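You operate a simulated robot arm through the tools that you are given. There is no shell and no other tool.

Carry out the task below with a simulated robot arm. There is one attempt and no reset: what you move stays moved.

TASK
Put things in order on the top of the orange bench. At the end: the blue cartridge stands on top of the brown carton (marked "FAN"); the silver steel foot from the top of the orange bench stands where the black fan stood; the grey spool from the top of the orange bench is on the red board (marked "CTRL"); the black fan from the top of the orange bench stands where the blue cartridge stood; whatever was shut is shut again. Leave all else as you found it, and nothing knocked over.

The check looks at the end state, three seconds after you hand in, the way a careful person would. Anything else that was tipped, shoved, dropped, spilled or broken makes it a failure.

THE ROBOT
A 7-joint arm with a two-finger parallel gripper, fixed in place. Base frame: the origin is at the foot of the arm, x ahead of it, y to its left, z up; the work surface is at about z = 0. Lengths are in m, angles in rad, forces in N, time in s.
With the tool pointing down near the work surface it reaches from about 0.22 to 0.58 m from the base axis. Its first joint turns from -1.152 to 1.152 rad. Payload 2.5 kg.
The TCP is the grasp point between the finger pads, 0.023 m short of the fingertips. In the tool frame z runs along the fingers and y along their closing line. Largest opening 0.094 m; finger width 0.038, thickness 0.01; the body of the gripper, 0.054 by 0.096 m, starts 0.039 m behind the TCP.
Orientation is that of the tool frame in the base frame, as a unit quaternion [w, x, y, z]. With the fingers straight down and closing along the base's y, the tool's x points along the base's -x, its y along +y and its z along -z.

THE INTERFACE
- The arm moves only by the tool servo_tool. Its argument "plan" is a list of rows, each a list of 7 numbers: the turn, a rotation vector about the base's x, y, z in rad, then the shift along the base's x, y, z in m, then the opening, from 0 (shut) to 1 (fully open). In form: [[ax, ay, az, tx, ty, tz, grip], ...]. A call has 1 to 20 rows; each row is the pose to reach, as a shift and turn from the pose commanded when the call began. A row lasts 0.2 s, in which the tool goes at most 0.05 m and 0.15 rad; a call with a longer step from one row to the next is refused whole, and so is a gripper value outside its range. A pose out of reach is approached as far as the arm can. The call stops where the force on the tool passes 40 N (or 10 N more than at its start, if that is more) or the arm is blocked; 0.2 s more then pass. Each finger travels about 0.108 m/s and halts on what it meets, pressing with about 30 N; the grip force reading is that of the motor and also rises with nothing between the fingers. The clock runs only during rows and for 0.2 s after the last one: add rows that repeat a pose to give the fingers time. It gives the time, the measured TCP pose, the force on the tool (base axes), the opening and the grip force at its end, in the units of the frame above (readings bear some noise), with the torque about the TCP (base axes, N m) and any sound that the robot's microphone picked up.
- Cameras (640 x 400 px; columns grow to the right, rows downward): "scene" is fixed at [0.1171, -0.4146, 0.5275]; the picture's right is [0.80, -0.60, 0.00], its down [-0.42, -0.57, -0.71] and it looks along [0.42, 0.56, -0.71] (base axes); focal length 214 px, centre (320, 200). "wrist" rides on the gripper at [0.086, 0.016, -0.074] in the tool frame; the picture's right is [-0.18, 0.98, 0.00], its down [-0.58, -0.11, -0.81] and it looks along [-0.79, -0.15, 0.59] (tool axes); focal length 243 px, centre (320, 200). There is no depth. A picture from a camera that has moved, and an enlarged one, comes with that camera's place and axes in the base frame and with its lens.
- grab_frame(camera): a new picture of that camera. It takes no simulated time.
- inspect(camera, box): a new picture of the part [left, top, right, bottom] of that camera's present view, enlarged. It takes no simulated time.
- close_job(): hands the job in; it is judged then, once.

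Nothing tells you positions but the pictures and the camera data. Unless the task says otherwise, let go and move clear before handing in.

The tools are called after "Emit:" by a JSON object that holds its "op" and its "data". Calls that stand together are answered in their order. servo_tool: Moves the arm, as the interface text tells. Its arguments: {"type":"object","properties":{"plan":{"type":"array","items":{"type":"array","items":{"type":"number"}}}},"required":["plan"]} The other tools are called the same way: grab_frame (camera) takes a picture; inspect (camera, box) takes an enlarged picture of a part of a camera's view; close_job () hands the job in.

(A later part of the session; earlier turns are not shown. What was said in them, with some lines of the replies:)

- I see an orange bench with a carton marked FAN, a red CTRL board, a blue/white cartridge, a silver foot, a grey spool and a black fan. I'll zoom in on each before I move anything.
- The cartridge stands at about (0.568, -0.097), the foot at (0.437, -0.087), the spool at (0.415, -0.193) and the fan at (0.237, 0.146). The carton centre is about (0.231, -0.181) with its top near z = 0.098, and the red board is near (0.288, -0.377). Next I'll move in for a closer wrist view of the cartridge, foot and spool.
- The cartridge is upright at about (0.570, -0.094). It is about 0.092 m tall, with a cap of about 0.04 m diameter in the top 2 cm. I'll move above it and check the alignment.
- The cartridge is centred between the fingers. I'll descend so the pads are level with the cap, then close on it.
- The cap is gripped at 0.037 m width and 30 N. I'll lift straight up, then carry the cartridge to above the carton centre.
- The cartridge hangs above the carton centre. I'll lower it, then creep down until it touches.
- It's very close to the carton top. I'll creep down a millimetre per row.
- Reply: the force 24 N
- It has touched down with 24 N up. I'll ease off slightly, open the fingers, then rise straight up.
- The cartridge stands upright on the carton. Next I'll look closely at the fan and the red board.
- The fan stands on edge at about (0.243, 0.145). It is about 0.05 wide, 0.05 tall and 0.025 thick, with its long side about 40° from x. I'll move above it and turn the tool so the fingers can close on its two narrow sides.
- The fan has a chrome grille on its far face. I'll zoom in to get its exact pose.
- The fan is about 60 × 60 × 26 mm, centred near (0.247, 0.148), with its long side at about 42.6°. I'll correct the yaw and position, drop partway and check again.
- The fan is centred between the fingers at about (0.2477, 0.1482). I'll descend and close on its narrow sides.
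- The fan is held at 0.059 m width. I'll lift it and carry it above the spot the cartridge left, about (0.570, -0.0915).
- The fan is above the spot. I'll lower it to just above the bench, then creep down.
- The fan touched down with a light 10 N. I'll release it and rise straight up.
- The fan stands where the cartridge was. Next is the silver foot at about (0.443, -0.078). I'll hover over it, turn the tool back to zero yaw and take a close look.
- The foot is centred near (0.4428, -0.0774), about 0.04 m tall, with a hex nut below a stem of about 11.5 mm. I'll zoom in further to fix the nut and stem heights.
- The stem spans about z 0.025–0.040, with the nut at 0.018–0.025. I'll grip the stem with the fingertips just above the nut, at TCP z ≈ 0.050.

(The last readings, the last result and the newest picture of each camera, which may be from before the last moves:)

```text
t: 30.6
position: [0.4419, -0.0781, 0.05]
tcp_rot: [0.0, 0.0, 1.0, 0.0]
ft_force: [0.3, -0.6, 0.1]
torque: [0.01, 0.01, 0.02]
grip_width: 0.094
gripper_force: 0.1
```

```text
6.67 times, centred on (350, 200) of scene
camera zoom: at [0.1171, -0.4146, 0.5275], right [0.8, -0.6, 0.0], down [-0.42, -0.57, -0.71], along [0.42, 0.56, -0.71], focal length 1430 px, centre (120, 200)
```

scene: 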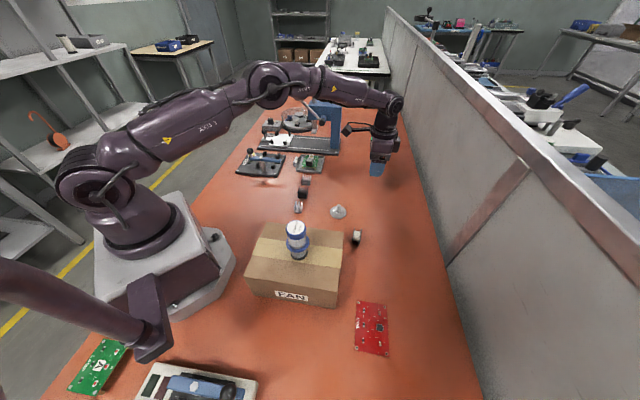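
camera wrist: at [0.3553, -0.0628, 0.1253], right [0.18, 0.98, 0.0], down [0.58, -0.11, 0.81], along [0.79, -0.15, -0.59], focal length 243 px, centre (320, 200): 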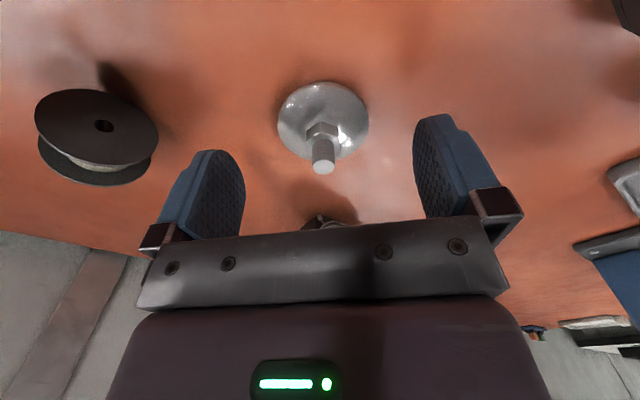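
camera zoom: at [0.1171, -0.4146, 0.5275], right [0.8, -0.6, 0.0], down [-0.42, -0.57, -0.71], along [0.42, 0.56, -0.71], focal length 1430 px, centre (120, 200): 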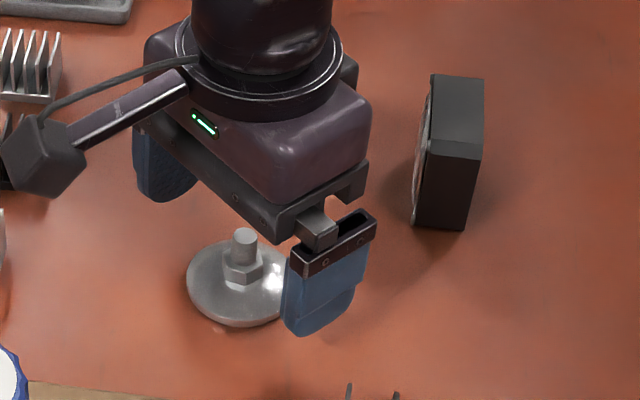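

The stem is centred between the fingers. I'll close on it.

Emit:
{"op": "servo_tool", "data": {"plan": [[0, 0, 0, 0, 0, 0, 0.6], [0, 0, 0, 0, 0, 0, 0.3], [0, 0, 0, 0, 0, 0, 0.03], [0, 0, 0, 0, 0, 0, 0.03], [0, 0, 0, 0, 0, 0, 0.03]]}}

Emit:
{"op": "grab_frame", "data": {"camera": "wrist"}}

Emit:
{"op": "inspect", "data": {"camera": "scene", "box": [310, 170, 390, 230]}}

```text
t: 31.8
position: [0.4418, -0.0787, 0.0506]
tcp_rot: [0.0, 0.0, 1.0, 0.001]
ft_force: [0.1, 0.3, 0.1]
torque: [-0.01, -0.02, -0.01]
grip_width: 0.0116
gripper_force: 30.4
```

```text
taken
camera wrist: at [0.3553, -0.0628, 0.1255], right [0.18, 0.98, 0.0], down [0.58, -0.11, 0.81], along [0.79, -0.15, -0.59], focal length 243 px, centre (320, 200)
```

wrist: 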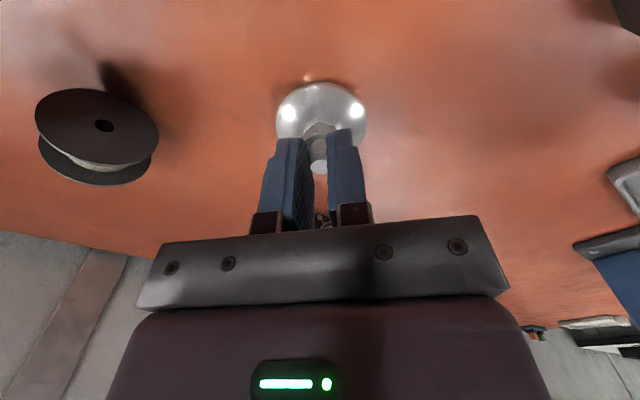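

```text
6.67 times, centred on (350, 200) of scene
camera zoom: at [0.1171, -0.4146, 0.5275], right [0.8, -0.6, 0.0], down [-0.42, -0.57, -0.71], along [0.42, 0.56, -0.71], focal length 1430 px, centre (120, 200)
```

zoom: 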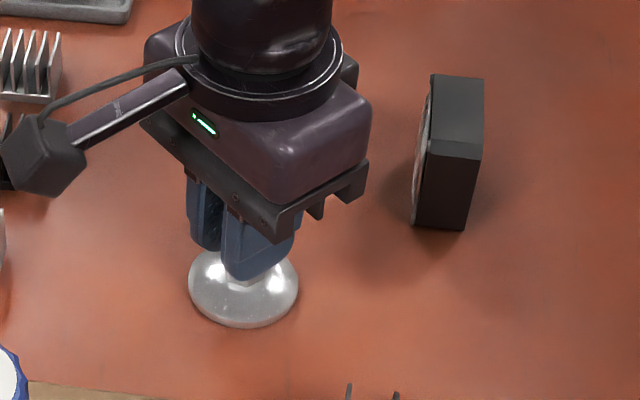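

The grip reads 0.0116 m, which matches the stem. I'll lift it slowly and carry it to the fan's old spot at (0.2477, 0.1482).

Emit:
{"op": "servo_tool", "data": {"plan": [[0, 0, 0, 0, 0, 0.01, 0.03], [0, 0, 0, 0, 0, 0.03, 0.03], [0, 0, 0, 0, 0, 0.06, 0.03], [0, 0, 0, 0, 0, 0.09, 0.03], [0, 0, 0, 0, 0, 0.1, 0.03], [0, 0, 0, 0, 0, 0.1, 0.03]]}}

Emit:
{"op": "grab_frame", "data": {"camera": "wrist"}}

Emit:
{"op": "inspect", "data": {"camera": "scene", "box": [310, 150, 390, 230]}}

```text
t: 33.2
position: [0.4425, -0.0782, 0.1492]
tcp_rot: [0.0, 0.0, 1.0, 0.0]
ft_force: [0.7, 0.0, -1.2]
torque: [0.0, 0.0, 0.01]
grip_width: 0.0113
gripper_force: 30.2
```

```text
taken
camera wrist: at [0.3545, -0.0624, 0.2256], right [0.18, 0.98, 0.0], down [0.58, -0.11, 0.81], along [0.79, -0.15, -0.59], focal length 243 px, centre (320, 200)
```

wrist: 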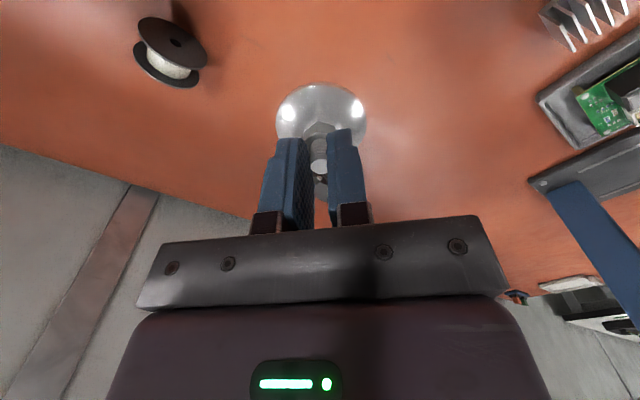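

```text
5.00 times, centred on (350, 190) of scene
camera zoom: at [0.1171, -0.4146, 0.5275], right [0.8, -0.6, 0.0], down [-0.42, -0.57, -0.71], along [0.42, 0.56, -0.71], focal length 1072 px, centre (170, 250)
```

zoom: 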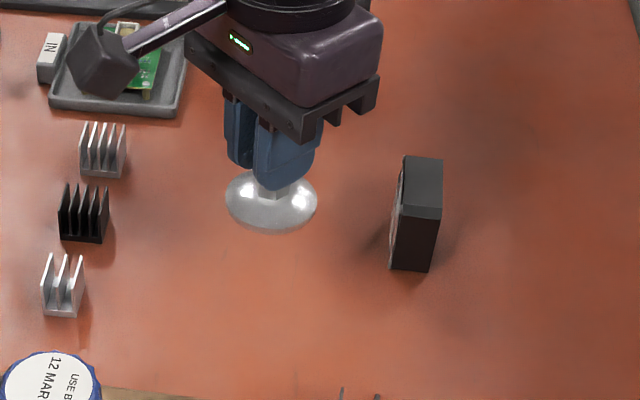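

The foot is level and secure. I'll carry it across, clear of the heat sinks.

Emit:
{"op": "servo_tool", "data": {"plan": [[0, 0, 0, -0.0156, 0.0181, 0, 0.03], [0, 0, 0, -0.0391, 0.0453, 0, 0.03], [0, 0, 0, -0.0645, 0.0747, 0, 0.03], [0, 0, 0, -0.0899, 0.1041, 0, 0.03], [0, 0, 0, -0.1153, 0.1336, 0, 0.03], [0, 0, 0, -0.1407, 0.163, 0, 0.03], [0, 0, 0, -0.1662, 0.1924, 0, 0.03], [0, 0, 0, -0.1857, 0.2151, 0, 0.03], [0, 0, 0, -0.1955, 0.2264, 0, 0.03], [0, 0, 0, -0.1955, 0.2264, -0.03, 0.03], [0, 0, 0, -0.1955, 0.2264, -0.06, 0.03], [0, 0, 0, -0.1955, 0.2264, -0.085, 0.03], [0, 0, 0, -0.1955, 0.2264, -0.092, 0.03], [0, 0, 0, -0.1955, 0.2264, -0.092, 0.03]]}}

Emit:
{"op": "grab_frame", "data": {"camera": "wrist"}}

Emit:
{"op": "inspect", "data": {"camera": "scene", "box": [200, 130, 320, 230]}}

```text
t: 36.2
position: [0.2462, 0.1485, 0.0579]
tcp_rot: [0.0, 0.001, 1.0, 0.0]
ft_force: [0.9, 0.2, -1.0]
torque: [0.0, 0.02, -0.02]
grip_width: 0.0116
gripper_force: 30.0
```

```text
taken
camera wrist: at [0.1595, 0.1645, 0.1328], right [0.18, 0.98, 0.0], down [0.58, -0.11, 0.81], along [0.79, -0.15, -0.59], focal length 243 px, centre (320, 200)
```

wrist: 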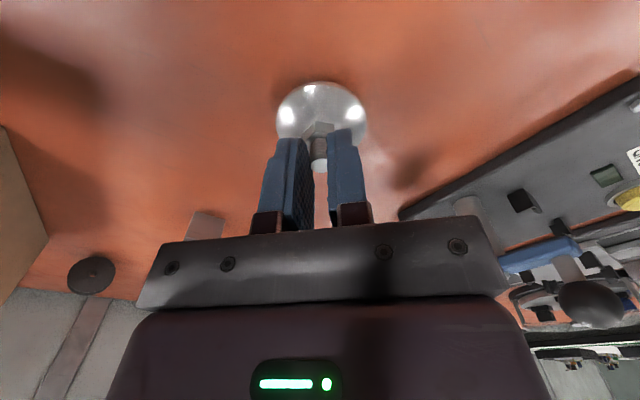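

```text
4.00 times, centred on (260, 180) of scene
camera zoom: at [0.1171, -0.4146, 0.5275], right [0.8, -0.6, 0.0], down [-0.42, -0.57, -0.71], along [0.42, 0.56, -0.71], focal length 858 px, centre (560, 280)
```

zoom: 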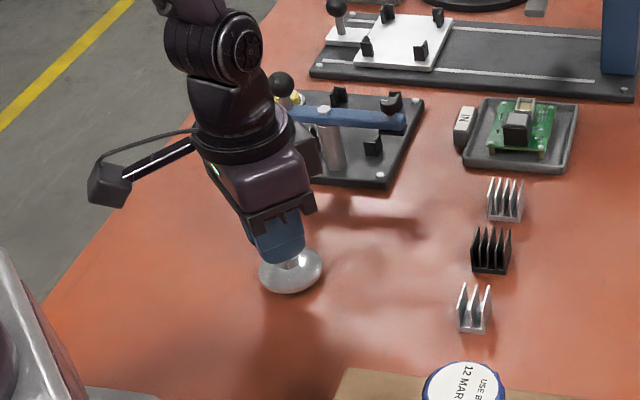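

Now about 7 mm above the bench. I'll creep down until contact.

Emit:
{"op": "servo_tool", "data": {"plan": [[0, 0, 0, 0, 0, -0.002, 0.03], [0, 0, 0, 0, 0, -0.004, 0.03], [0, 0, 0, 0, 0, -0.006, 0.03], [0, 0, 0, 0, 0, -0.006, 0.03]]}}

```text
t: 37.2
position: [0.2463, 0.148, 0.052]
tcp_rot: [0.0, 0.0, 1.0, 0.001]
ft_force: [-0.5, -0.3, -1.9]
torque: [-0.03, 0.0, 0.03]
grip_width: 0.0112
gripper_force: 29.8
```

Emit:
{"op": "servo_tool", "data": {"plan": [[0, 0, 0, 0, 0, -0.001, 0.03], [0, 0, 0, 0, 0, -0.002, 0.03], [0, 0, 0, 0, 0, -0.002, 0.03]]}}

```text
t: 38.0
position: [0.2465, 0.1471, 0.0506]
tcp_rot: [0.0, 0.0, 1.0, 0.0]
ft_force: [-4.1, -1.1, 21.6]
torque: [-0.06, 0.02, -0.09]
grip_width: 0.0117
gripper_force: 29.8
```

The foot is down. I'll ease off, open and rise.

Emit:
{"op": "servo_tool", "data": {"plan": [[0, 0, 0, 0, 0, 0.0008, 0.03], [0, 0, 0, 0, 0, 0.0008, 0.15], [0, 0, 0, 0, 0, 0.0008, 0.35], [0, 0, 0, 0, 0, 0.0008, 0.7], [0, 0, 0, 0, 0, 0.0008, 0.7], [0, 0, 0, 0, 0, 0.03, 0.7], [0, 0, 0, 0, 0, 0.07, 0.7], [0, 0, 0, 0, 0, 0.11, 0.7], [0, 0, 0, 0, 0, 0.15, 0.7], [0, 0, 0, 0, 0, 0.15, 0.7]]}}

Emit:
{"op": "grab_frame", "data": {"camera": "wrist"}}

Emit:
{"op": "inspect", "data": {"camera": "scene", "box": [200, 130, 320, 230]}}

```text
t: 40.2
position: [0.2456, 0.1481, 0.1988]
tcp_rot: [0.0, 0.0, 1.0, 0.0]
ft_force: [-0.5, 0.2, -0.6]
torque: [0.02, 0.02, 0.01]
grip_width: 0.0657
gripper_force: 0.0
```

```text
taken
camera wrist: at [0.1596, 0.1647, 0.275], right [0.18, 0.98, 0.0], down [0.58, -0.11, 0.81], along [0.79, -0.15, -0.59], focal length 243 px, centre (320, 200)
```

wrist: 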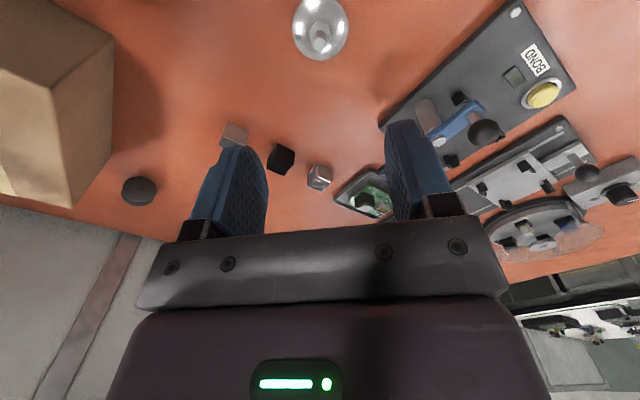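

```text
4.00 times, centred on (260, 180) of scene
camera zoom: at [0.1171, -0.4146, 0.5275], right [0.8, -0.6, 0.0], down [-0.42, -0.57, -0.71], along [0.42, 0.56, -0.71], focal length 858 px, centre (560, 280)
```

zoom: 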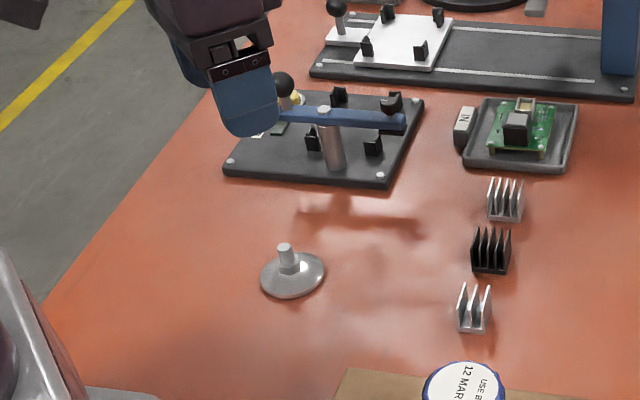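

The foot stands where the fan was. Now the spool: I'll move above it with the carton and cartridge kept clear, and look at its axis.

Emit:
{"op": "servo_tool", "data": {"plan": [[0, 0, 0, 0.015, -0.025, 0.02, 0.7], [0, 0, 0, 0.035, -0.065, 0.03, 0.7], [0, 0, 0, 0.055, -0.105, 0.03, 0.7], [0, 0, 0, 0.075, -0.145, 0.03, 0.7], [0, 0, 0, 0.095, -0.185, 0.03, 0.7], [0, 0, 0, 0.115, -0.225, 0.03, 0.7], [0, 0, 0, 0.135, -0.265, 0.02, 0.7], [0, 0, 0, 0.153, -0.305, 0.005, 0.7], [0, 0, 0, 0.165, -0.335, -0.01, 0.7], [0, 0, 0, 0.165, -0.335, -0.01, 0.7]]}}

Emit:
{"op": "grab_frame", "data": {"camera": "wrist"}}

Emit:
{"op": "inspect", "data": {"camera": "wrist", "box": [260, 0, 380, 100]}}

Emit:
{"op": "inspect", "data": {"camera": "scene", "box": [335, 220, 383, 252]}}

```text
t: 42.4
position: [0.4122, -0.1858, 0.1895]
tcp_rot: [0.0, 0.0, 1.0, 0.0]
ft_force: [-0.2, 0.2, -0.1]
torque: [-0.02, -0.01, 0.01]
grip_width: 0.0658
gripper_force: 0.1
```

```text
taken
camera wrist: at [0.3259, -0.1707, 0.2648], right [0.18, 0.98, 0.0], down [0.58, -0.11, 0.81], along [0.79, -0.15, -0.59], focal length 243 px, centre (320, 200)
```

wrist: 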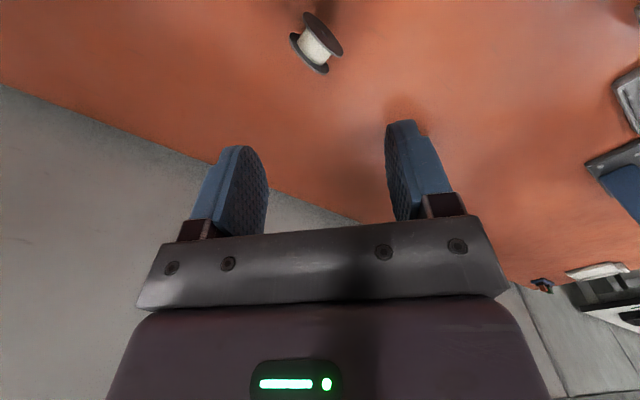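

```text
4.00 times, centred on (320, 50) of wrist
camera zoom: at [0.3259, -0.1707, 0.2648], right [0.18, 0.98, 0.0], down [0.58, -0.11, 0.81], along [0.79, -0.15, -0.59], focal length 970 px, centre (320, 800)
```

zoom: 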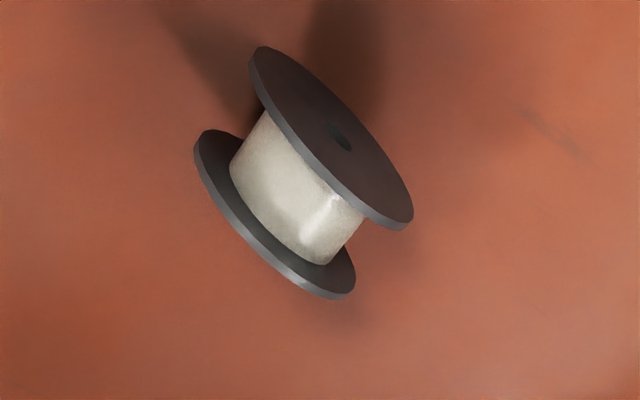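

```text
12.50 times, centred on (359, 236) of scene
camera zoom: at [0.1171, -0.4146, 0.5275], right [0.8, -0.6, 0.0], down [-0.42, -0.57, -0.71], along [0.42, 0.56, -0.71], focal length 2681 px, centre (-168, -250)
```

zoom: 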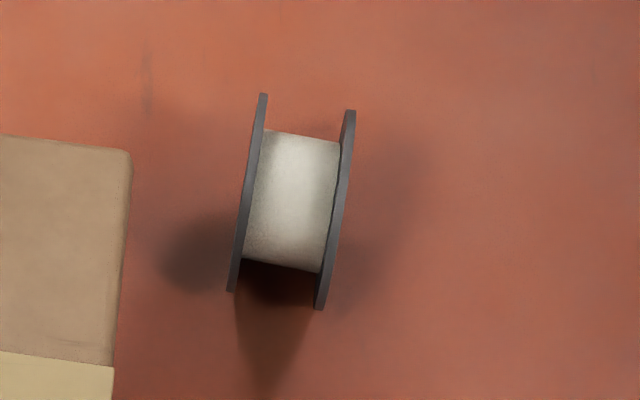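

The spool lies on its rims with its axis horizontal at about -51°, centred near (0.416, -0.191), about 46 mm in diameter and 22 mm wide. I'll grip it along its axis. I'm turning the tool -2.46 rad so the camera side stays away from the carton.

Emit:
{"op": "servo_tool", "data": {"plan": [[0, 0, -0.137, 0, 0, 0, 0.7], [0, 0, -0.274, 0, 0, 0, 0.7], [0, 0, -0.411, 0, 0, 0, 0.7], [0, 0, -0.548, 0, 0, 0, 0.7], [0, 0, -0.685, 0, 0, 0, 0.7], [0, 0, -0.822, 0, 0, 0, 0.7], [0, 0, -0.959, 0, 0, 0, 0.7], [0, 0, -1.096, 0, 0, 0, 0.7], [0, 0, -1.233, 0, 0, 0, 0.7], [0, 0, -1.37, 0, 0, 0, 0.7], [0, 0, -1.507, 0, 0, 0, 0.7], [0, 0, -1.644, 0, 0, 0, 0.7], [0, 0, -1.781, 0, 0, 0, 0.7], [0, 0, -1.918, 0, 0, 0, 0.7], [0, 0, -2.055, 0, 0, 0, 0.7], [0, 0, -2.192, 0, 0, 0, 0.7], [0, 0, -2.329, 0.002, -0.002, 0, 0.7], [0, 0, -2.46, 0.004, -0.005, 0, 0.7], [0, 0, -2.46, 0.004, -0.005, 0, 0.7]]}}

Emit:
{"op": "grab_frame", "data": {"camera": "wrist"}}

Emit:
{"op": "grab_frame", "data": {"camera": "scene"}}

```text
t: 46.4
position: [0.4149, -0.1933, 0.1893]
tcp_rot: [0.0, 0.943, 0.333, -0.001]
ft_force: [-0.2, 0.1, -0.7]
torque: [-0.01, -0.01, -0.02]
grip_width: 0.0658
gripper_force: 0.1
```

```text
taken
camera wrist: at [0.4923, -0.1509, 0.2654], right [0.47, -0.88, 0.0], down [-0.52, -0.28, 0.81], along [-0.71, -0.38, -0.59], focal length 243 px, centre (320, 200)
```

wrist: 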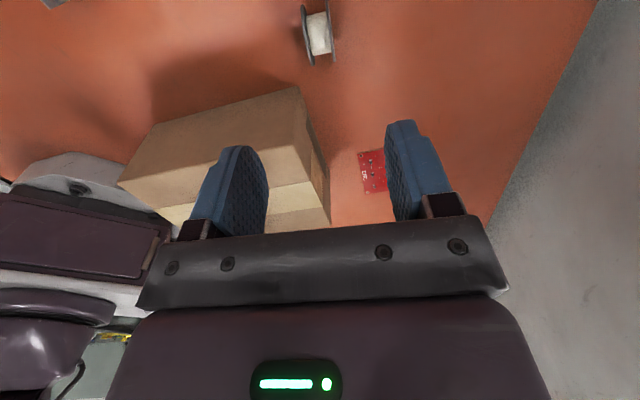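

```text
taken
```

scene: 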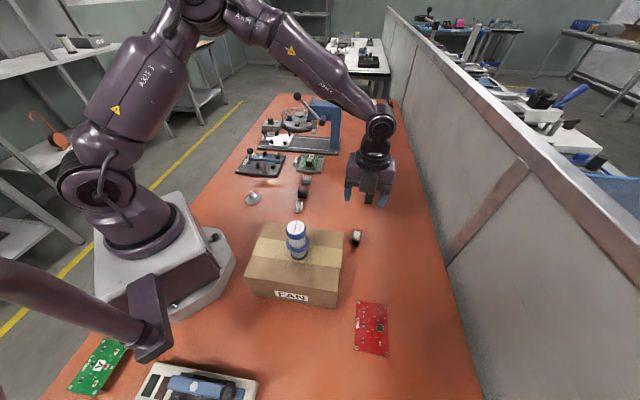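

The rotation worked. I'll zoom on the spool to align precisely.

Emit:
{"op": "inspect", "data": {"camera": "wrist", "box": [270, 0, 370, 80]}}

```text
5.00 times, centred on (320, 40) of wrist
camera zoom: at [0.4923, -0.1509, 0.2654], right [0.47, -0.88, 0.0], down [-0.52, -0.28, 0.81], along [-0.71, -0.38, -0.59], focal length 1213 px, centre (320, 1000)
```

zoom: 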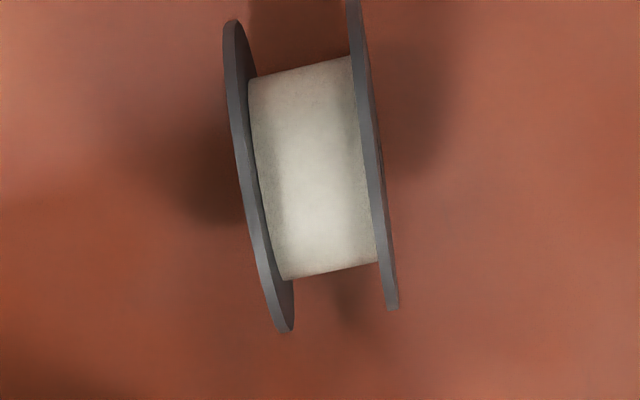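

The spool centre is at about (0.417, -0.1905) and its axis matches the finger line. I'll descend to above it and verify before straddling it.

Emit:
{"op": "servo_tool", "data": {"plan": [[0, 0, 0, 0.001, 0.001, -0.03, 0.7], [0, 0, 0, 0.002, 0.0025, -0.06, 0.7], [0, 0, 0, 0.002, 0.0025, -0.09, 0.7], [0, 0, 0, 0.002, 0.0025, -0.107, 0.7], [0, 0, 0, 0.002, 0.0025, -0.107, 0.7]]}}

Emit:
{"op": "grab_frame", "data": {"camera": "wrist"}}

Emit:
{"op": "inspect", "data": {"camera": "scene", "box": [310, 190, 400, 260]}}

```text
t: 47.6
position: [0.4173, -0.1899, 0.0823]
tcp_rot: [0.0, 0.943, 0.333, 0.001]
ft_force: [0.0, 0.6, 0.5]
torque: [-0.03, 0.04, 0.02]
grip_width: 0.0656
gripper_force: 0.1
```

```text
taken
camera wrist: at [0.4941, -0.148, 0.1583], right [0.48, -0.88, 0.0], down [-0.52, -0.28, 0.81], along [-0.71, -0.38, -0.59], focal length 243 px, centre (320, 200)
```

wrist: 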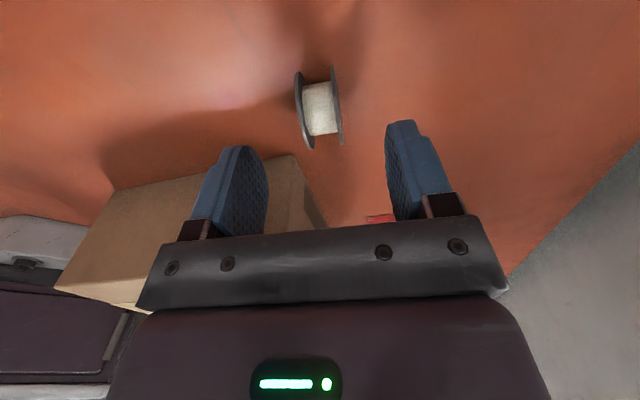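

```text
5.71 times, centred on (355, 225) of scene
camera zoom: at [0.1171, -0.4146, 0.5275], right [0.8, -0.6, 0.0], down [-0.42, -0.57, -0.71], along [0.42, 0.56, -0.71], focal length 1226 px, centre (120, 57)
```

zoom: 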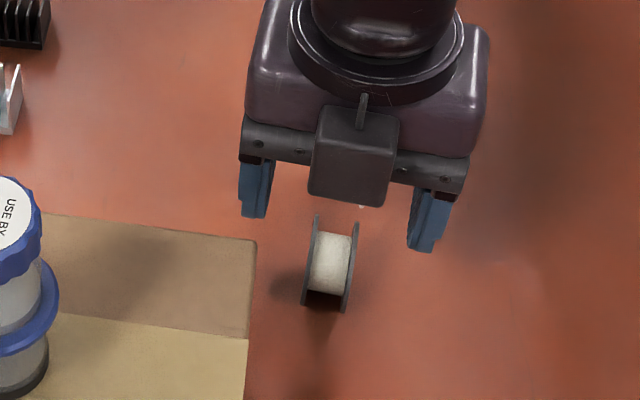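

The spool sits midway between the fingers, and the gripper has about 2 cm clearance from the carton corner. I'll descend to z ≈ 0.036 and close along the axis.

Emit:
{"op": "servo_tool", "data": {"plan": [[0, 0, 0, 0, 0, -0.02, 0.7], [0, 0, 0, 0, 0, -0.036, 0.7], [0, 0, 0, 0, 0, -0.046, 0.7], [0, 0, 0, 0, 0, -0.046, 0.7]]}}

Emit:
{"op": "grab_frame", "data": {"camera": "wrist"}}

Emit:
{"op": "inspect", "data": {"camera": "scene", "box": [310, 190, 400, 260]}}

```text
t: 48.6
position: [0.4184, -0.1908, 0.0368]
tcp_rot: [0.0, 0.943, 0.334, 0.0]
ft_force: [-0.5, -0.3, 0.7]
torque: [-0.01, -0.02, 0.0]
grip_width: 0.0657
gripper_force: 0.0
```

```text
taken
camera wrist: at [0.4942, -0.1484, 0.1121], right [0.48, -0.88, 0.0], down [-0.52, -0.28, 0.81], along [-0.71, -0.38, -0.59], focal length 243 px, centre (320, 200)
```

wrist: 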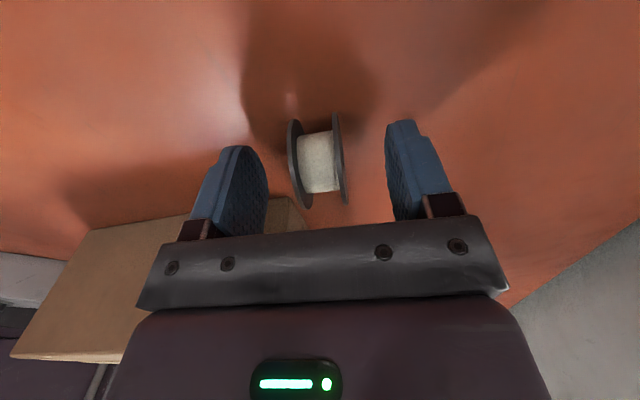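

```text
5.71 times, centred on (355, 225) of scene
camera zoom: at [0.1171, -0.4146, 0.5275], right [0.8, -0.6, 0.0], down [-0.42, -0.57, -0.71], along [0.42, 0.56, -0.71], focal length 1226 px, centre (120, 57)
```

zoom: 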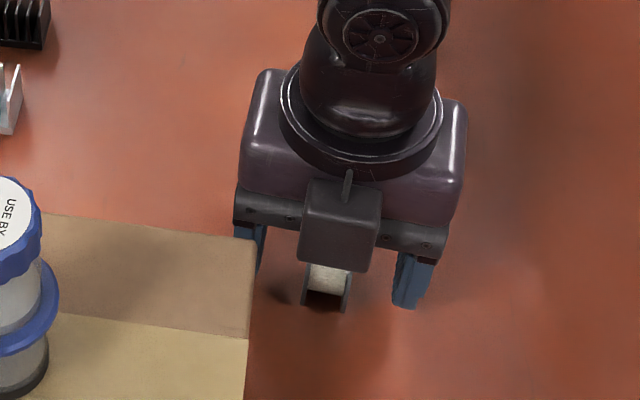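

The spool is well centred between the pads. I'll close on the flange faces.

Emit:
{"op": "servo_tool", "data": {"plan": [[0, 0, 0, 0, 0, 0, 0.5], [0, 0, 0, 0, 0, 0, 0.32], [0, 0, 0, 0, 0, 0, 0.1], [0, 0, 0, 0, 0, 0, 0.1], [0, 0, 0, 0, 0, 0, 0.1]]}}

Emit:
{"op": "grab_frame", "data": {"camera": "wrist"}}

```text
t: 49.8
position: [0.4167, -0.1904, 0.0369]
tcp_rot: [0.0, 0.943, 0.334, 0.0]
ft_force: [-0.2, -0.4, 0.0]
torque: [0.0, 0.02, -0.01]
grip_width: 0.0212
gripper_force: 30.5
```

```text
taken
camera wrist: at [0.4941, -0.1484, 0.1123], right [0.48, -0.88, 0.0], down [-0.52, -0.28, 0.81], along [-0.71, -0.38, -0.59], focal length 243 px, centre (320, 200)
```

wrist: 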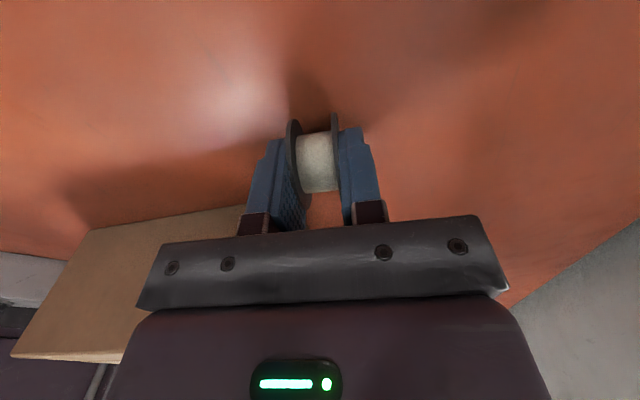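

The spool is gripped at 0.021 m. I'll lift straight up and re-measure the red board.

Emit:
{"op": "servo_tool", "data": {"plan": [[0, 0, 0, 0, 0, 0.015, 0.1], [0, 0, 0, 0, 0, 0.045, 0.1], [0, 0, 0, 0, 0, 0.085, 0.1], [0, 0, 0, 0, 0, 0.125, 0.1], [0, 0, 0, 0, 0, 0.14, 0.1], [0, 0, 0, 0, 0, 0.14, 0.1]]}}

Emit:
{"op": "inspect", "data": {"camera": "scene", "box": [340, 290, 404, 362]}}

Emit:
{"op": "grab_frame", "data": {"camera": "wrist"}}

```text
t: 51.2
position: [0.4154, -0.1895, 0.1771]
tcp_rot: [0.001, 0.943, 0.333, 0.0]
ft_force: [0.5, -0.9, 0.4]
torque: [-0.02, 0.03, -0.01]
grip_width: 0.0209
gripper_force: 29.5
```

```text
5.56 times, centred on (372, 326) of scene
camera zoom: at [0.1171, -0.4146, 0.5275], right [0.8, -0.6, 0.0], down [-0.42, -0.57, -0.71], along [0.42, 0.56, -0.71], focal length 1192 px, centre (31, -500)
```

zoom: 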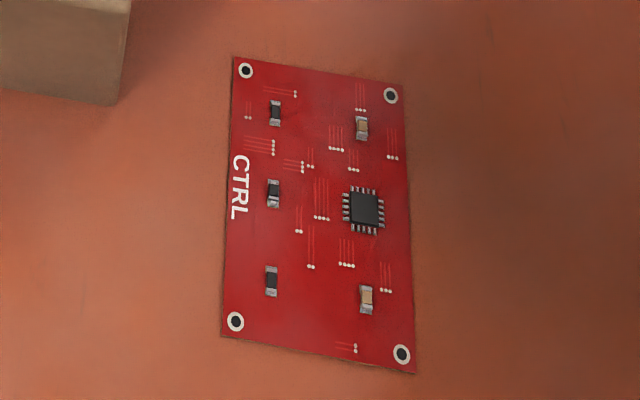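

```text
taken
camera wrist: at [0.4936, -0.1483, 0.2533], right [0.48, -0.88, 0.0], down [-0.52, -0.28, 0.81], along [-0.71, -0.38, -0.59], focal length 243 px, centre (320, 200)
```

wrist: 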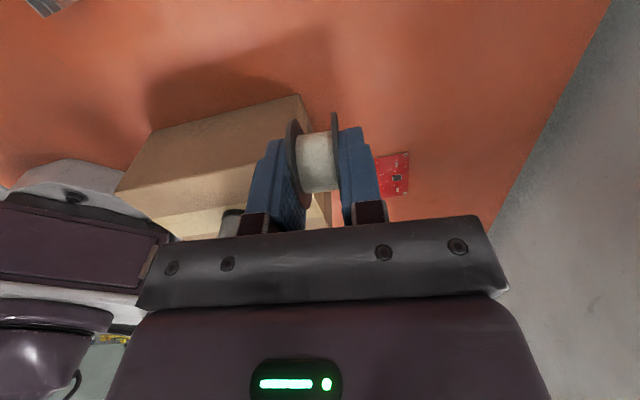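

The spool is lifted. The board is about 0.07 × 0.10 m, centred near (0.289, -0.374). The best clear patch is between the component columns at about (0.2746, -0.3857), with the spool axis along the board's short side. I'll carry it there.

Emit:
{"op": "servo_tool", "data": {"plan": [[0, 0, 0.012, -0.015, -0.02, 0, 0.1], [0, 0, 0.024, -0.038, -0.052, 0, 0.1], [0, 0, 0.036, -0.061, -0.084, 0, 0.1], [0, 0, 0.048, -0.084, -0.116, 0, 0.1], [0, 0, 0.06, -0.107, -0.148, 0, 0.1], [0, 0, 0.075, -0.127, -0.1745, 0, 0.1], [0, 0, 0.09, -0.1422, -0.1955, 0, 0.1], [0, 0, 0.09, -0.1422, -0.1955, -0.03, 0.1], [0, 0, 0.09, -0.1422, -0.1955, -0.06, 0.1], [0, 0, 0.09, -0.1422, -0.1955, -0.08, 0.1], [0, 0, 0.09, -0.1422, -0.1955, -0.08, 0.1]]}}

Emit:
{"op": "grab_frame", "data": {"camera": "wrist"}}

Emit:
{"op": "inspect", "data": {"camera": "scene", "box": [320, 230, 420, 370]}}

```text
t: 53.6
position: [0.2745, -0.3854, 0.0979]
tcp_rot: [-0.001, 0.926, 0.376, 0.0]
ft_force: [0.1, 0.4, 0.1]
torque: [-0.01, -0.01, 0.0]
grip_width: 0.0208
gripper_force: 29.6
```

```text
taken
camera wrist: at [0.348, -0.3365, 0.1728], right [0.55, -0.83, 0.0], down [-0.49, -0.33, 0.81], along [-0.67, -0.45, -0.59], focal length 243 px, centre (320, 200)
```

wrist: 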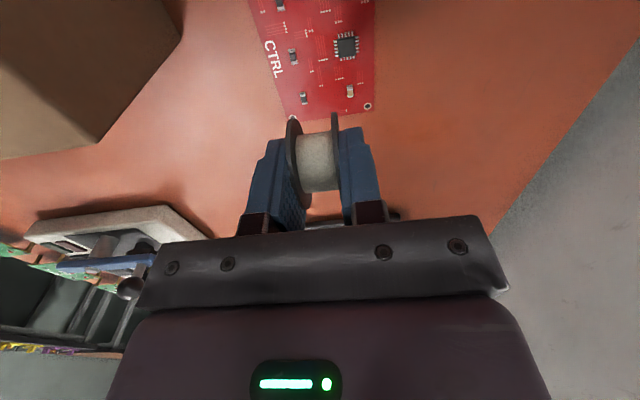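

```text
2.86 times, centred on (370, 300) of scene
camera zoom: at [0.1171, -0.4146, 0.5275], right [0.8, -0.6, 0.0], down [-0.42, -0.57, -0.71], along [0.42, 0.56, -0.71], focal length 613 px, centre (177, -86)
```

zoom: 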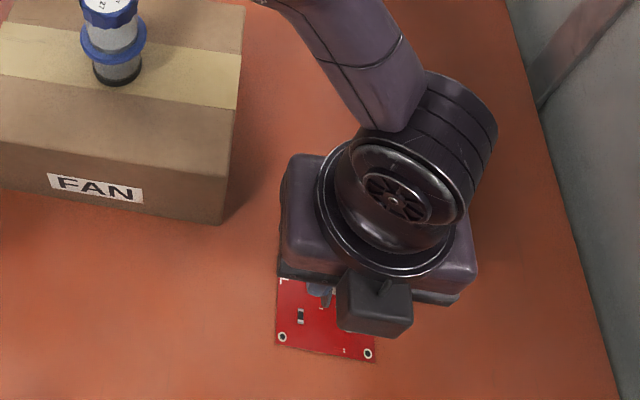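

Emit:
{"op": "inspect", "data": {"camera": "wrist", "box": [240, 0, 400, 130]}}

```text
3.08 times, centred on (320, 65) of wrist
camera zoom: at [0.348, -0.3365, 0.1728], right [0.55, -0.83, 0.0], down [-0.49, -0.33, 0.81], along [-0.67, -0.45, -0.59], focal length 746 px, centre (320, 615)
```

zoom: 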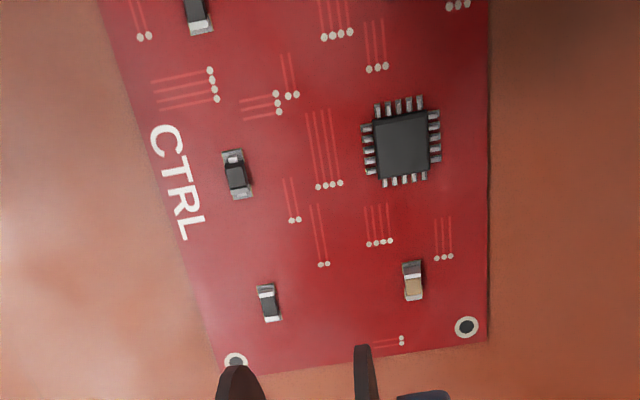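

The landing point falls on bare board between the resistor and the chip, and the spool axis is parallel to the short edge. I'll lower it gently.

Emit:
{"op": "servo_tool", "data": {"plan": [[0, 0, 0, 0, 0, -0.02, 0.1], [0, 0, 0, 0, 0, -0.04, 0.1], [0, 0, 0, 0, 0, -0.05, 0.1], [0, 0, 0, 0, 0, -0.055, 0.1], [0, 0, 0, 0, 0, -0.055, 0.1]]}}

Emit:
{"op": "grab_frame", "data": {"camera": "wrist"}}

Emit:
{"op": "inspect", "data": {"camera": "scene", "box": [320, 230, 420, 370]}}

```text
t: 54.8
position: [0.275, -0.385, 0.0422]
tcp_rot: [0.001, 0.927, 0.376, -0.001]
ft_force: [-0.2, 0.6, -0.3]
torque: [-0.02, -0.01, 0.0]
grip_width: 0.0208
gripper_force: 29.8
```

```text
taken
camera wrist: at [0.348, -0.3367, 0.1172], right [0.55, -0.83, 0.0], down [-0.49, -0.33, 0.81], along [-0.67, -0.45, -0.59], focal length 243 px, centre (320, 200)
```

wrist: 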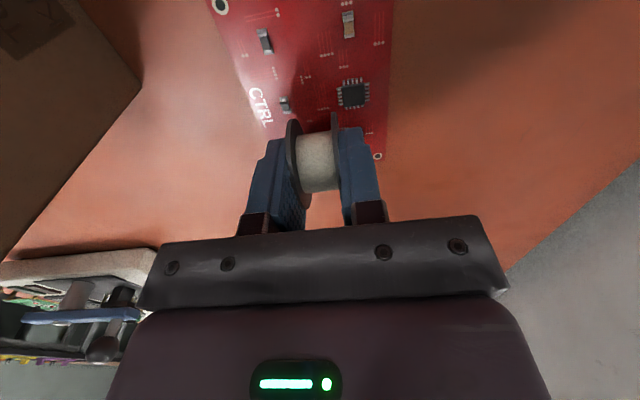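

```text
2.86 times, centred on (370, 300) of scene
camera zoom: at [0.1171, -0.4146, 0.5275], right [0.8, -0.6, 0.0], down [-0.42, -0.57, -0.71], along [0.42, 0.56, -0.71], focal length 613 px, centre (177, -86)
```

zoom: 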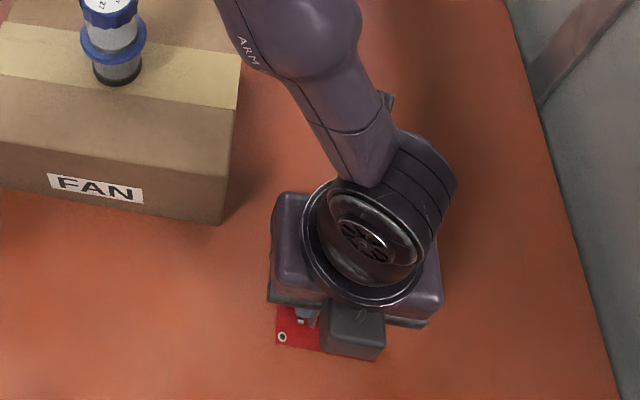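

Emit:
{"op": "servo_tool", "data": {"plan": [[0, 0, 0, 0, 0, -0.001, 0.1], [0, 0, 0, 0, 0, -0.002, 0.1], [0, 0, 0, 0, 0, -0.003, 0.1], [0, 0, 0, 0, 0, -0.003, 0.1]]}}

```text
t: 55.8
position: [0.2762, -0.3868, 0.0407]
tcp_rot: [0.001, 0.926, 0.376, 0.001]
ft_force: [0.0, 1.5, 4.9]
torque: [0.03, -0.02, -0.02]
grip_width: 0.0209
gripper_force: 30.5
```

Emit:
{"op": "servo_tool", "data": {"plan": [[0, 0, 0, 0, 0, -0.0005, 0.1], [0, 0, 0, 0, 0, -0.0005, 0.1]]}}

```text
t: 56.4
position: [0.2743, -0.3849, 0.0393]
tcp_rot: [0.0, 0.927, 0.376, 0.0]
ft_force: [-0.4, -0.4, 11.3]
torque: [0.05, 0.03, 0.01]
grip_width: 0.021
gripper_force: 29.6
```

It's in contact at 11 N. I'll ease off slightly and open slowly, then check that it stays put before I rise.

Emit:
{"op": "servo_tool", "data": {"plan": [[0, 0, 0, 0, 0, 0.0004, 0.1], [0, 0, 0, 0, 0, 0.0004, 0.24], [0, 0, 0, 0, 0, 0.0004, 0.28], [0, 0, 0, 0, 0, 0.0004, 0.34], [0, 0, 0, 0, 0, 0.0004, 0.42], [0, 0, 0, 0, 0, 0.0004, 0.5], [0, 0, 0, 0, 0, 0.0004, 0.5]]}}

Emit:
{"op": "grab_frame", "data": {"camera": "wrist"}}

```text
t: 58.0
position: [0.2747, -0.3854, 0.0385]
tcp_rot: [0.0, 0.927, 0.376, 0.0]
ft_force: [-0.7, -0.2, 0.2]
torque: [-0.02, 0.02, 0.01]
grip_width: 0.0468
gripper_force: 0.0
```

```text
taken
camera wrist: at [0.348, -0.3369, 0.1144], right [0.55, -0.83, 0.0], down [-0.49, -0.33, 0.81], along [-0.67, -0.45, -0.59], focal length 243 px, centre (320, 200)
```

wrist: 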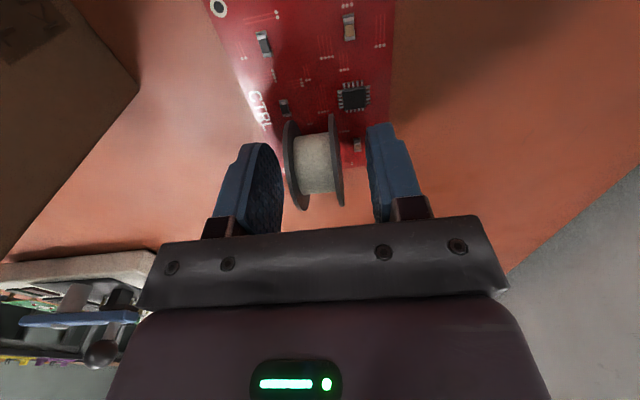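

The spool stays put. I'll open a bit more and rise straight up.

Emit:
{"op": "servo_tool", "data": {"plan": [[0, 0, 0, 0, 0, 0, 0.6], [0, 0, 0, 0, 0, 0, 0.7], [0, 0, 0, 0, 0, 0.015, 0.7], [0, 0, 0, 0, 0, 0.04, 0.7], [0, 0, 0, 0, 0, 0.08, 0.7], [0, 0, 0, 0, 0, 0.12, 0.7], [0, 0, 0, 0, 0, 0.16, 0.7], [0, 0, 0, 0, 0, 0.16, 0.7]]}}

Emit:
{"op": "grab_frame", "data": {"camera": "wrist"}}

Emit:
{"op": "inspect", "data": {"camera": "scene", "box": [320, 230, 420, 370]}}

```text
t: 59.8
position: [0.2748, -0.3867, 0.1994]
tcp_rot: [0.0, 0.927, 0.375, 0.0]
ft_force: [-0.6, 1.0, 0.0]
torque: [0.0, -0.02, 0.0]
grip_width: 0.0659
gripper_force: 0.1
```

```text
taken
camera wrist: at [0.3485, -0.3377, 0.2742], right [0.55, -0.83, 0.0], down [-0.49, -0.33, 0.81], along [-0.67, -0.45, -0.59], focal length 243 px, centre (320, 200)
```

wrist: 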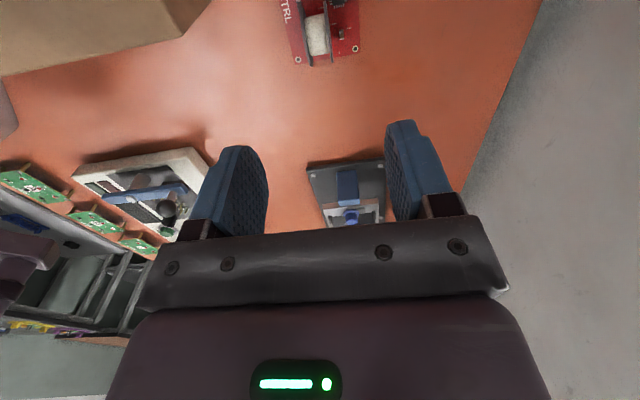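

```text
2.86 times, centred on (370, 300) of scene
camera zoom: at [0.1171, -0.4146, 0.5275], right [0.8, -0.6, 0.0], down [-0.42, -0.57, -0.71], along [0.42, 0.56, -0.71], focal length 613 px, centre (177, -86)
```

zoom: 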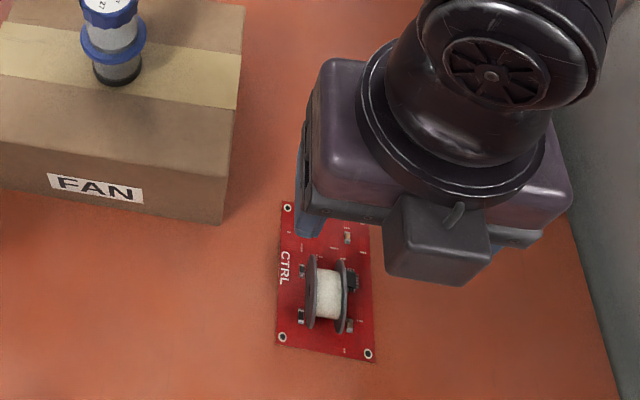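

The spool rests on the board. I'll raise the arm and return it to near its starting pose, so I can check the whole scene.

Emit:
{"op": "servo_tool", "data": {"plan": [[0, 0, 0, 0, 0, 0.04, 0.7], [0, 0, 0, 0, 0, 0.08, 0.7], [0, 0, 0, 0, 0, 0.12, 0.7], [0, 0, 0, 0, 0, 0.16, 0.7], [0, 0, 0.148, 0.004, 0.026, 0.17, 0.7], [0, 0, 0.296, 0.008, 0.052, 0.174, 0.7], [0, 0, 0.444, 0.012, 0.078, 0.174, 0.7], [0, 0, 0.592, 0.016, 0.104, 0.174, 0.7], [0, 0, 0.74, 0.02, 0.13, 0.174, 0.7], [0, 0, 0.888, 0.024, 0.156, 0.174, 0.7], [0, 0, 1.036, 0.028, 0.182, 0.174, 0.7], [0, 0, 1.184, 0.032, 0.208, 0.174, 0.7], [0, 0, 1.332, 0.036, 0.234, 0.174, 0.7], [0, 0, 1.48, 0.04, 0.26, 0.174, 0.7], [0, 0, 1.628, 0.044, 0.286, 0.174, 0.7], [0, 0, 1.776, 0.048, 0.312, 0.174, 0.7], [0, 0, 1.924, 0.052, 0.338, 0.174, 0.7], [0, 0, 2.072, 0.056, 0.364, 0.174, 0.7], [0, 0, 2.22, 0.06, 0.39, 0.174, 0.7], [0, 0, 2.368, 0.062, 0.41, 0.174, 0.7]]}}

Emit:
{"op": "grab_frame", "data": {"camera": "scene"}}

Emit:
{"op": "inspect", "data": {"camera": "scene", "box": [340, 290, 404, 362]}}

Emit:
{"op": "inspect", "data": {"camera": "scene", "box": [220, 90, 420, 215]}}

Emit:
{"op": "inspect", "data": {"camera": "scene", "box": [220, 200, 420, 325]}}

Emit:
{"op": "grab_frame", "data": {"camera": "wrist"}}

```text
t: 64.0
position: [0.3365, 0.0243, 0.373]
tcp_rot: [0.0, 0.001, 1.0, 0.0]
ft_force: [-1.6, -0.2, -0.2]
torque: [0.01, 0.01, 0.01]
grip_width: 0.0661
gripper_force: 0.1
```

```text
taken
```

scene: 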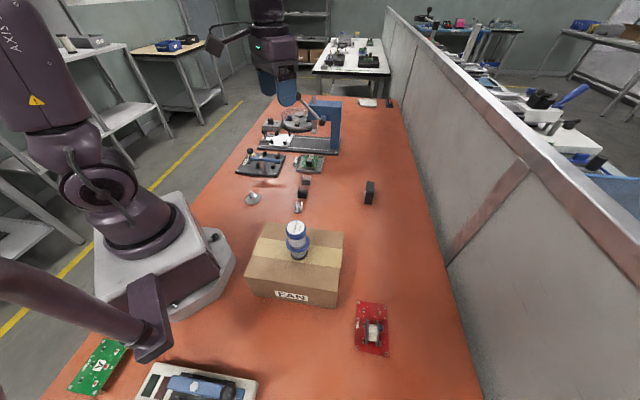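

```text
5.56 times, centred on (372, 326) of scene
camera zoom: at [0.1171, -0.4146, 0.5275], right [0.8, -0.6, 0.0], down [-0.42, -0.57, -0.71], along [0.42, 0.56, -0.71], focal length 1192 px, centre (31, -500)
```

zoom: 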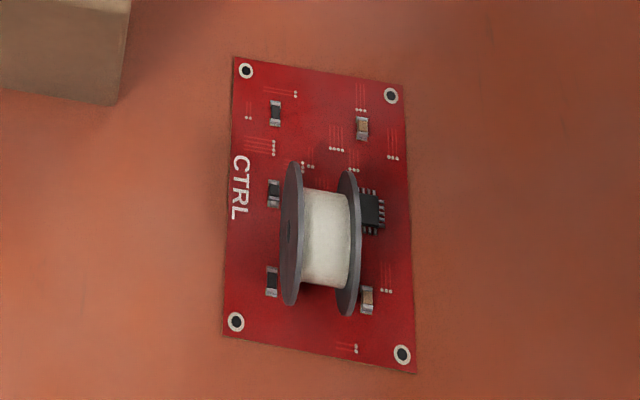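

```text
3.20 times, centred on (320, 152) of scene
camera zoom: at [0.1171, -0.4146, 0.5275], right [0.8, -0.6, 0.0], down [-0.42, -0.57, -0.71], along [0.42, 0.56, -0.71], focal length 686 px, centre (320, 352)
```

zoom: 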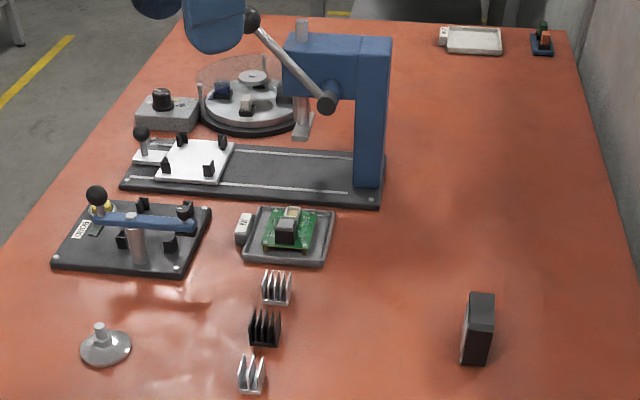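

```text
3.20 times, centred on (320, 262) of scene
camera zoom: at [0.1171, -0.4146, 0.5275], right [0.8, -0.6, 0.0], down [-0.42, -0.57, -0.71], along [0.42, 0.56, -0.71], focal length 686 px, centre (320, 0)
```

zoom: 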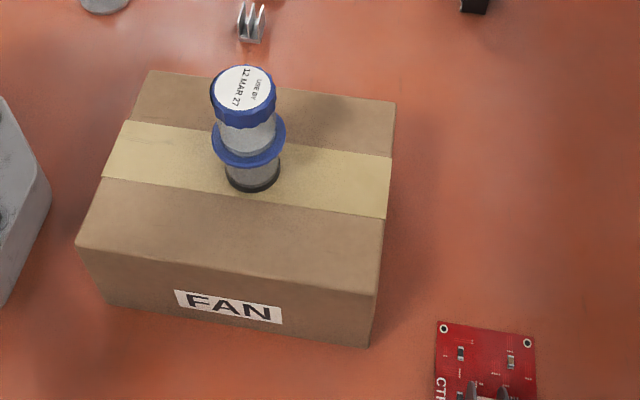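

```text
taken
camera wrist: at [0.2497, 0.0412, 0.4492], right [0.18, 0.98, 0.0], down [0.58, -0.11, 0.81], along [0.79, -0.15, -0.59], focal length 243 px, centre (320, 200)
```

wrist: 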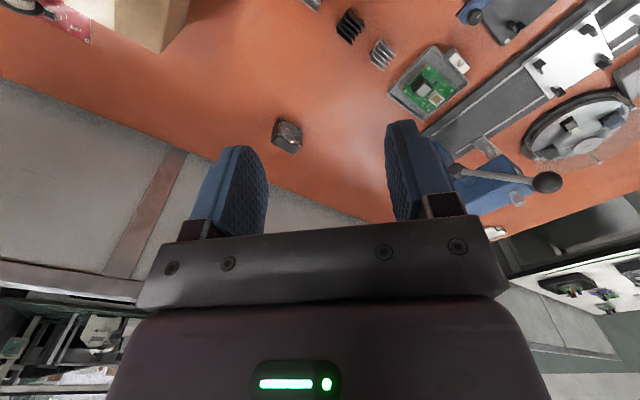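

Everything is in place, and the carton and board haven't moved. I'll let a little time pass and re-check that the spool isn't rolling.

Emit:
{"op": "servo_tool", "data": {"plan": [[0, 0, 0, 0, 0, 0, 0.7], [0, 0, 0, 0, 0, 0, 0.7], [0, 0, 0, 0, 0, 0, 0.7], [0, 0, 0, 0, 0, 0, 0.7], [0, 0, 0, 0, 0, 0, 0.7], [0, 0, 0, 0, 0, 0, 0.7], [0, 0, 0, 0, 0, 0, 0.7], [0, 0, 0, 0, 0, 0, 0.7], [0, 0, 0, 0, 0, 0, 0.7], [0, 0, 0, 0, 0, 0, 0.7]]}}

Emit:
{"op": "inspect", "data": {"camera": "scene", "box": [340, 290, 404, 362]}}

```text
t: 66.2
position: [0.3372, 0.0242, 0.3732]
tcp_rot: [0.001, 0.002, 1.0, 0.0]
ft_force: [0.2, -0.3, 0.1]
torque: [-0.02, 0.01, 0.01]
grip_width: 0.0656
gripper_force: 0.0
```

```text
5.56 times, centred on (372, 326) of scene
camera zoom: at [0.1171, -0.4146, 0.5275], right [0.8, -0.6, 0.0], down [-0.42, -0.57, -0.71], along [0.42, 0.56, -0.71], focal length 1192 px, centre (31, -500)
```

zoom: 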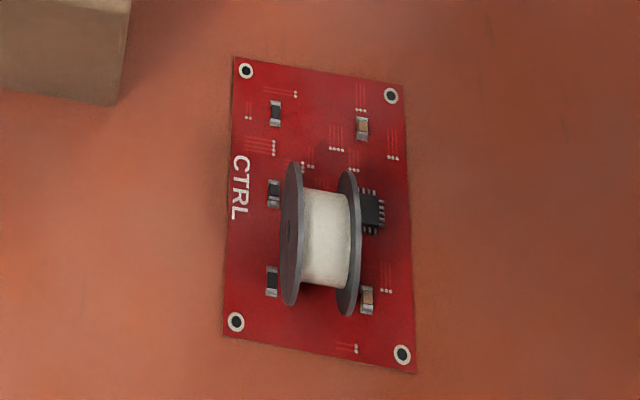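

The spool hasn't moved on the CTRL board. The cartridge stands on the carton, the fan stands at the cartridge's old place and the foot at the fan's. The arm is clear, so I'm handing in.

Emit:
{"op": "close_job", "data": {}}

```text
The job is handed in.
```

The four items are where you asked, nothing was knocked over, and the job is handed in:

- **Blue cartridge:** stands upright near the middle of the carton marked "FAN".
- **Black fan:** stands on edge where the cartridge stood, at about (0.571, -0.091). It is still turned at its original angle.
- **Silver foot:** stands where the fan stood, at about (0.248, 0.148).
- **Grey spool:** rests on its rims on the bare part of the red "CTRL" board, in the same orientation as before. It had not moved about 8 seconds after release.

I opened nothing, so there was nothing to shut again. The carton and the red board are in the same place in the before and after pictures, and I saw no change in the other items on the bench. The arm is back near its starting pose, clear of everything, with the gripper empty.
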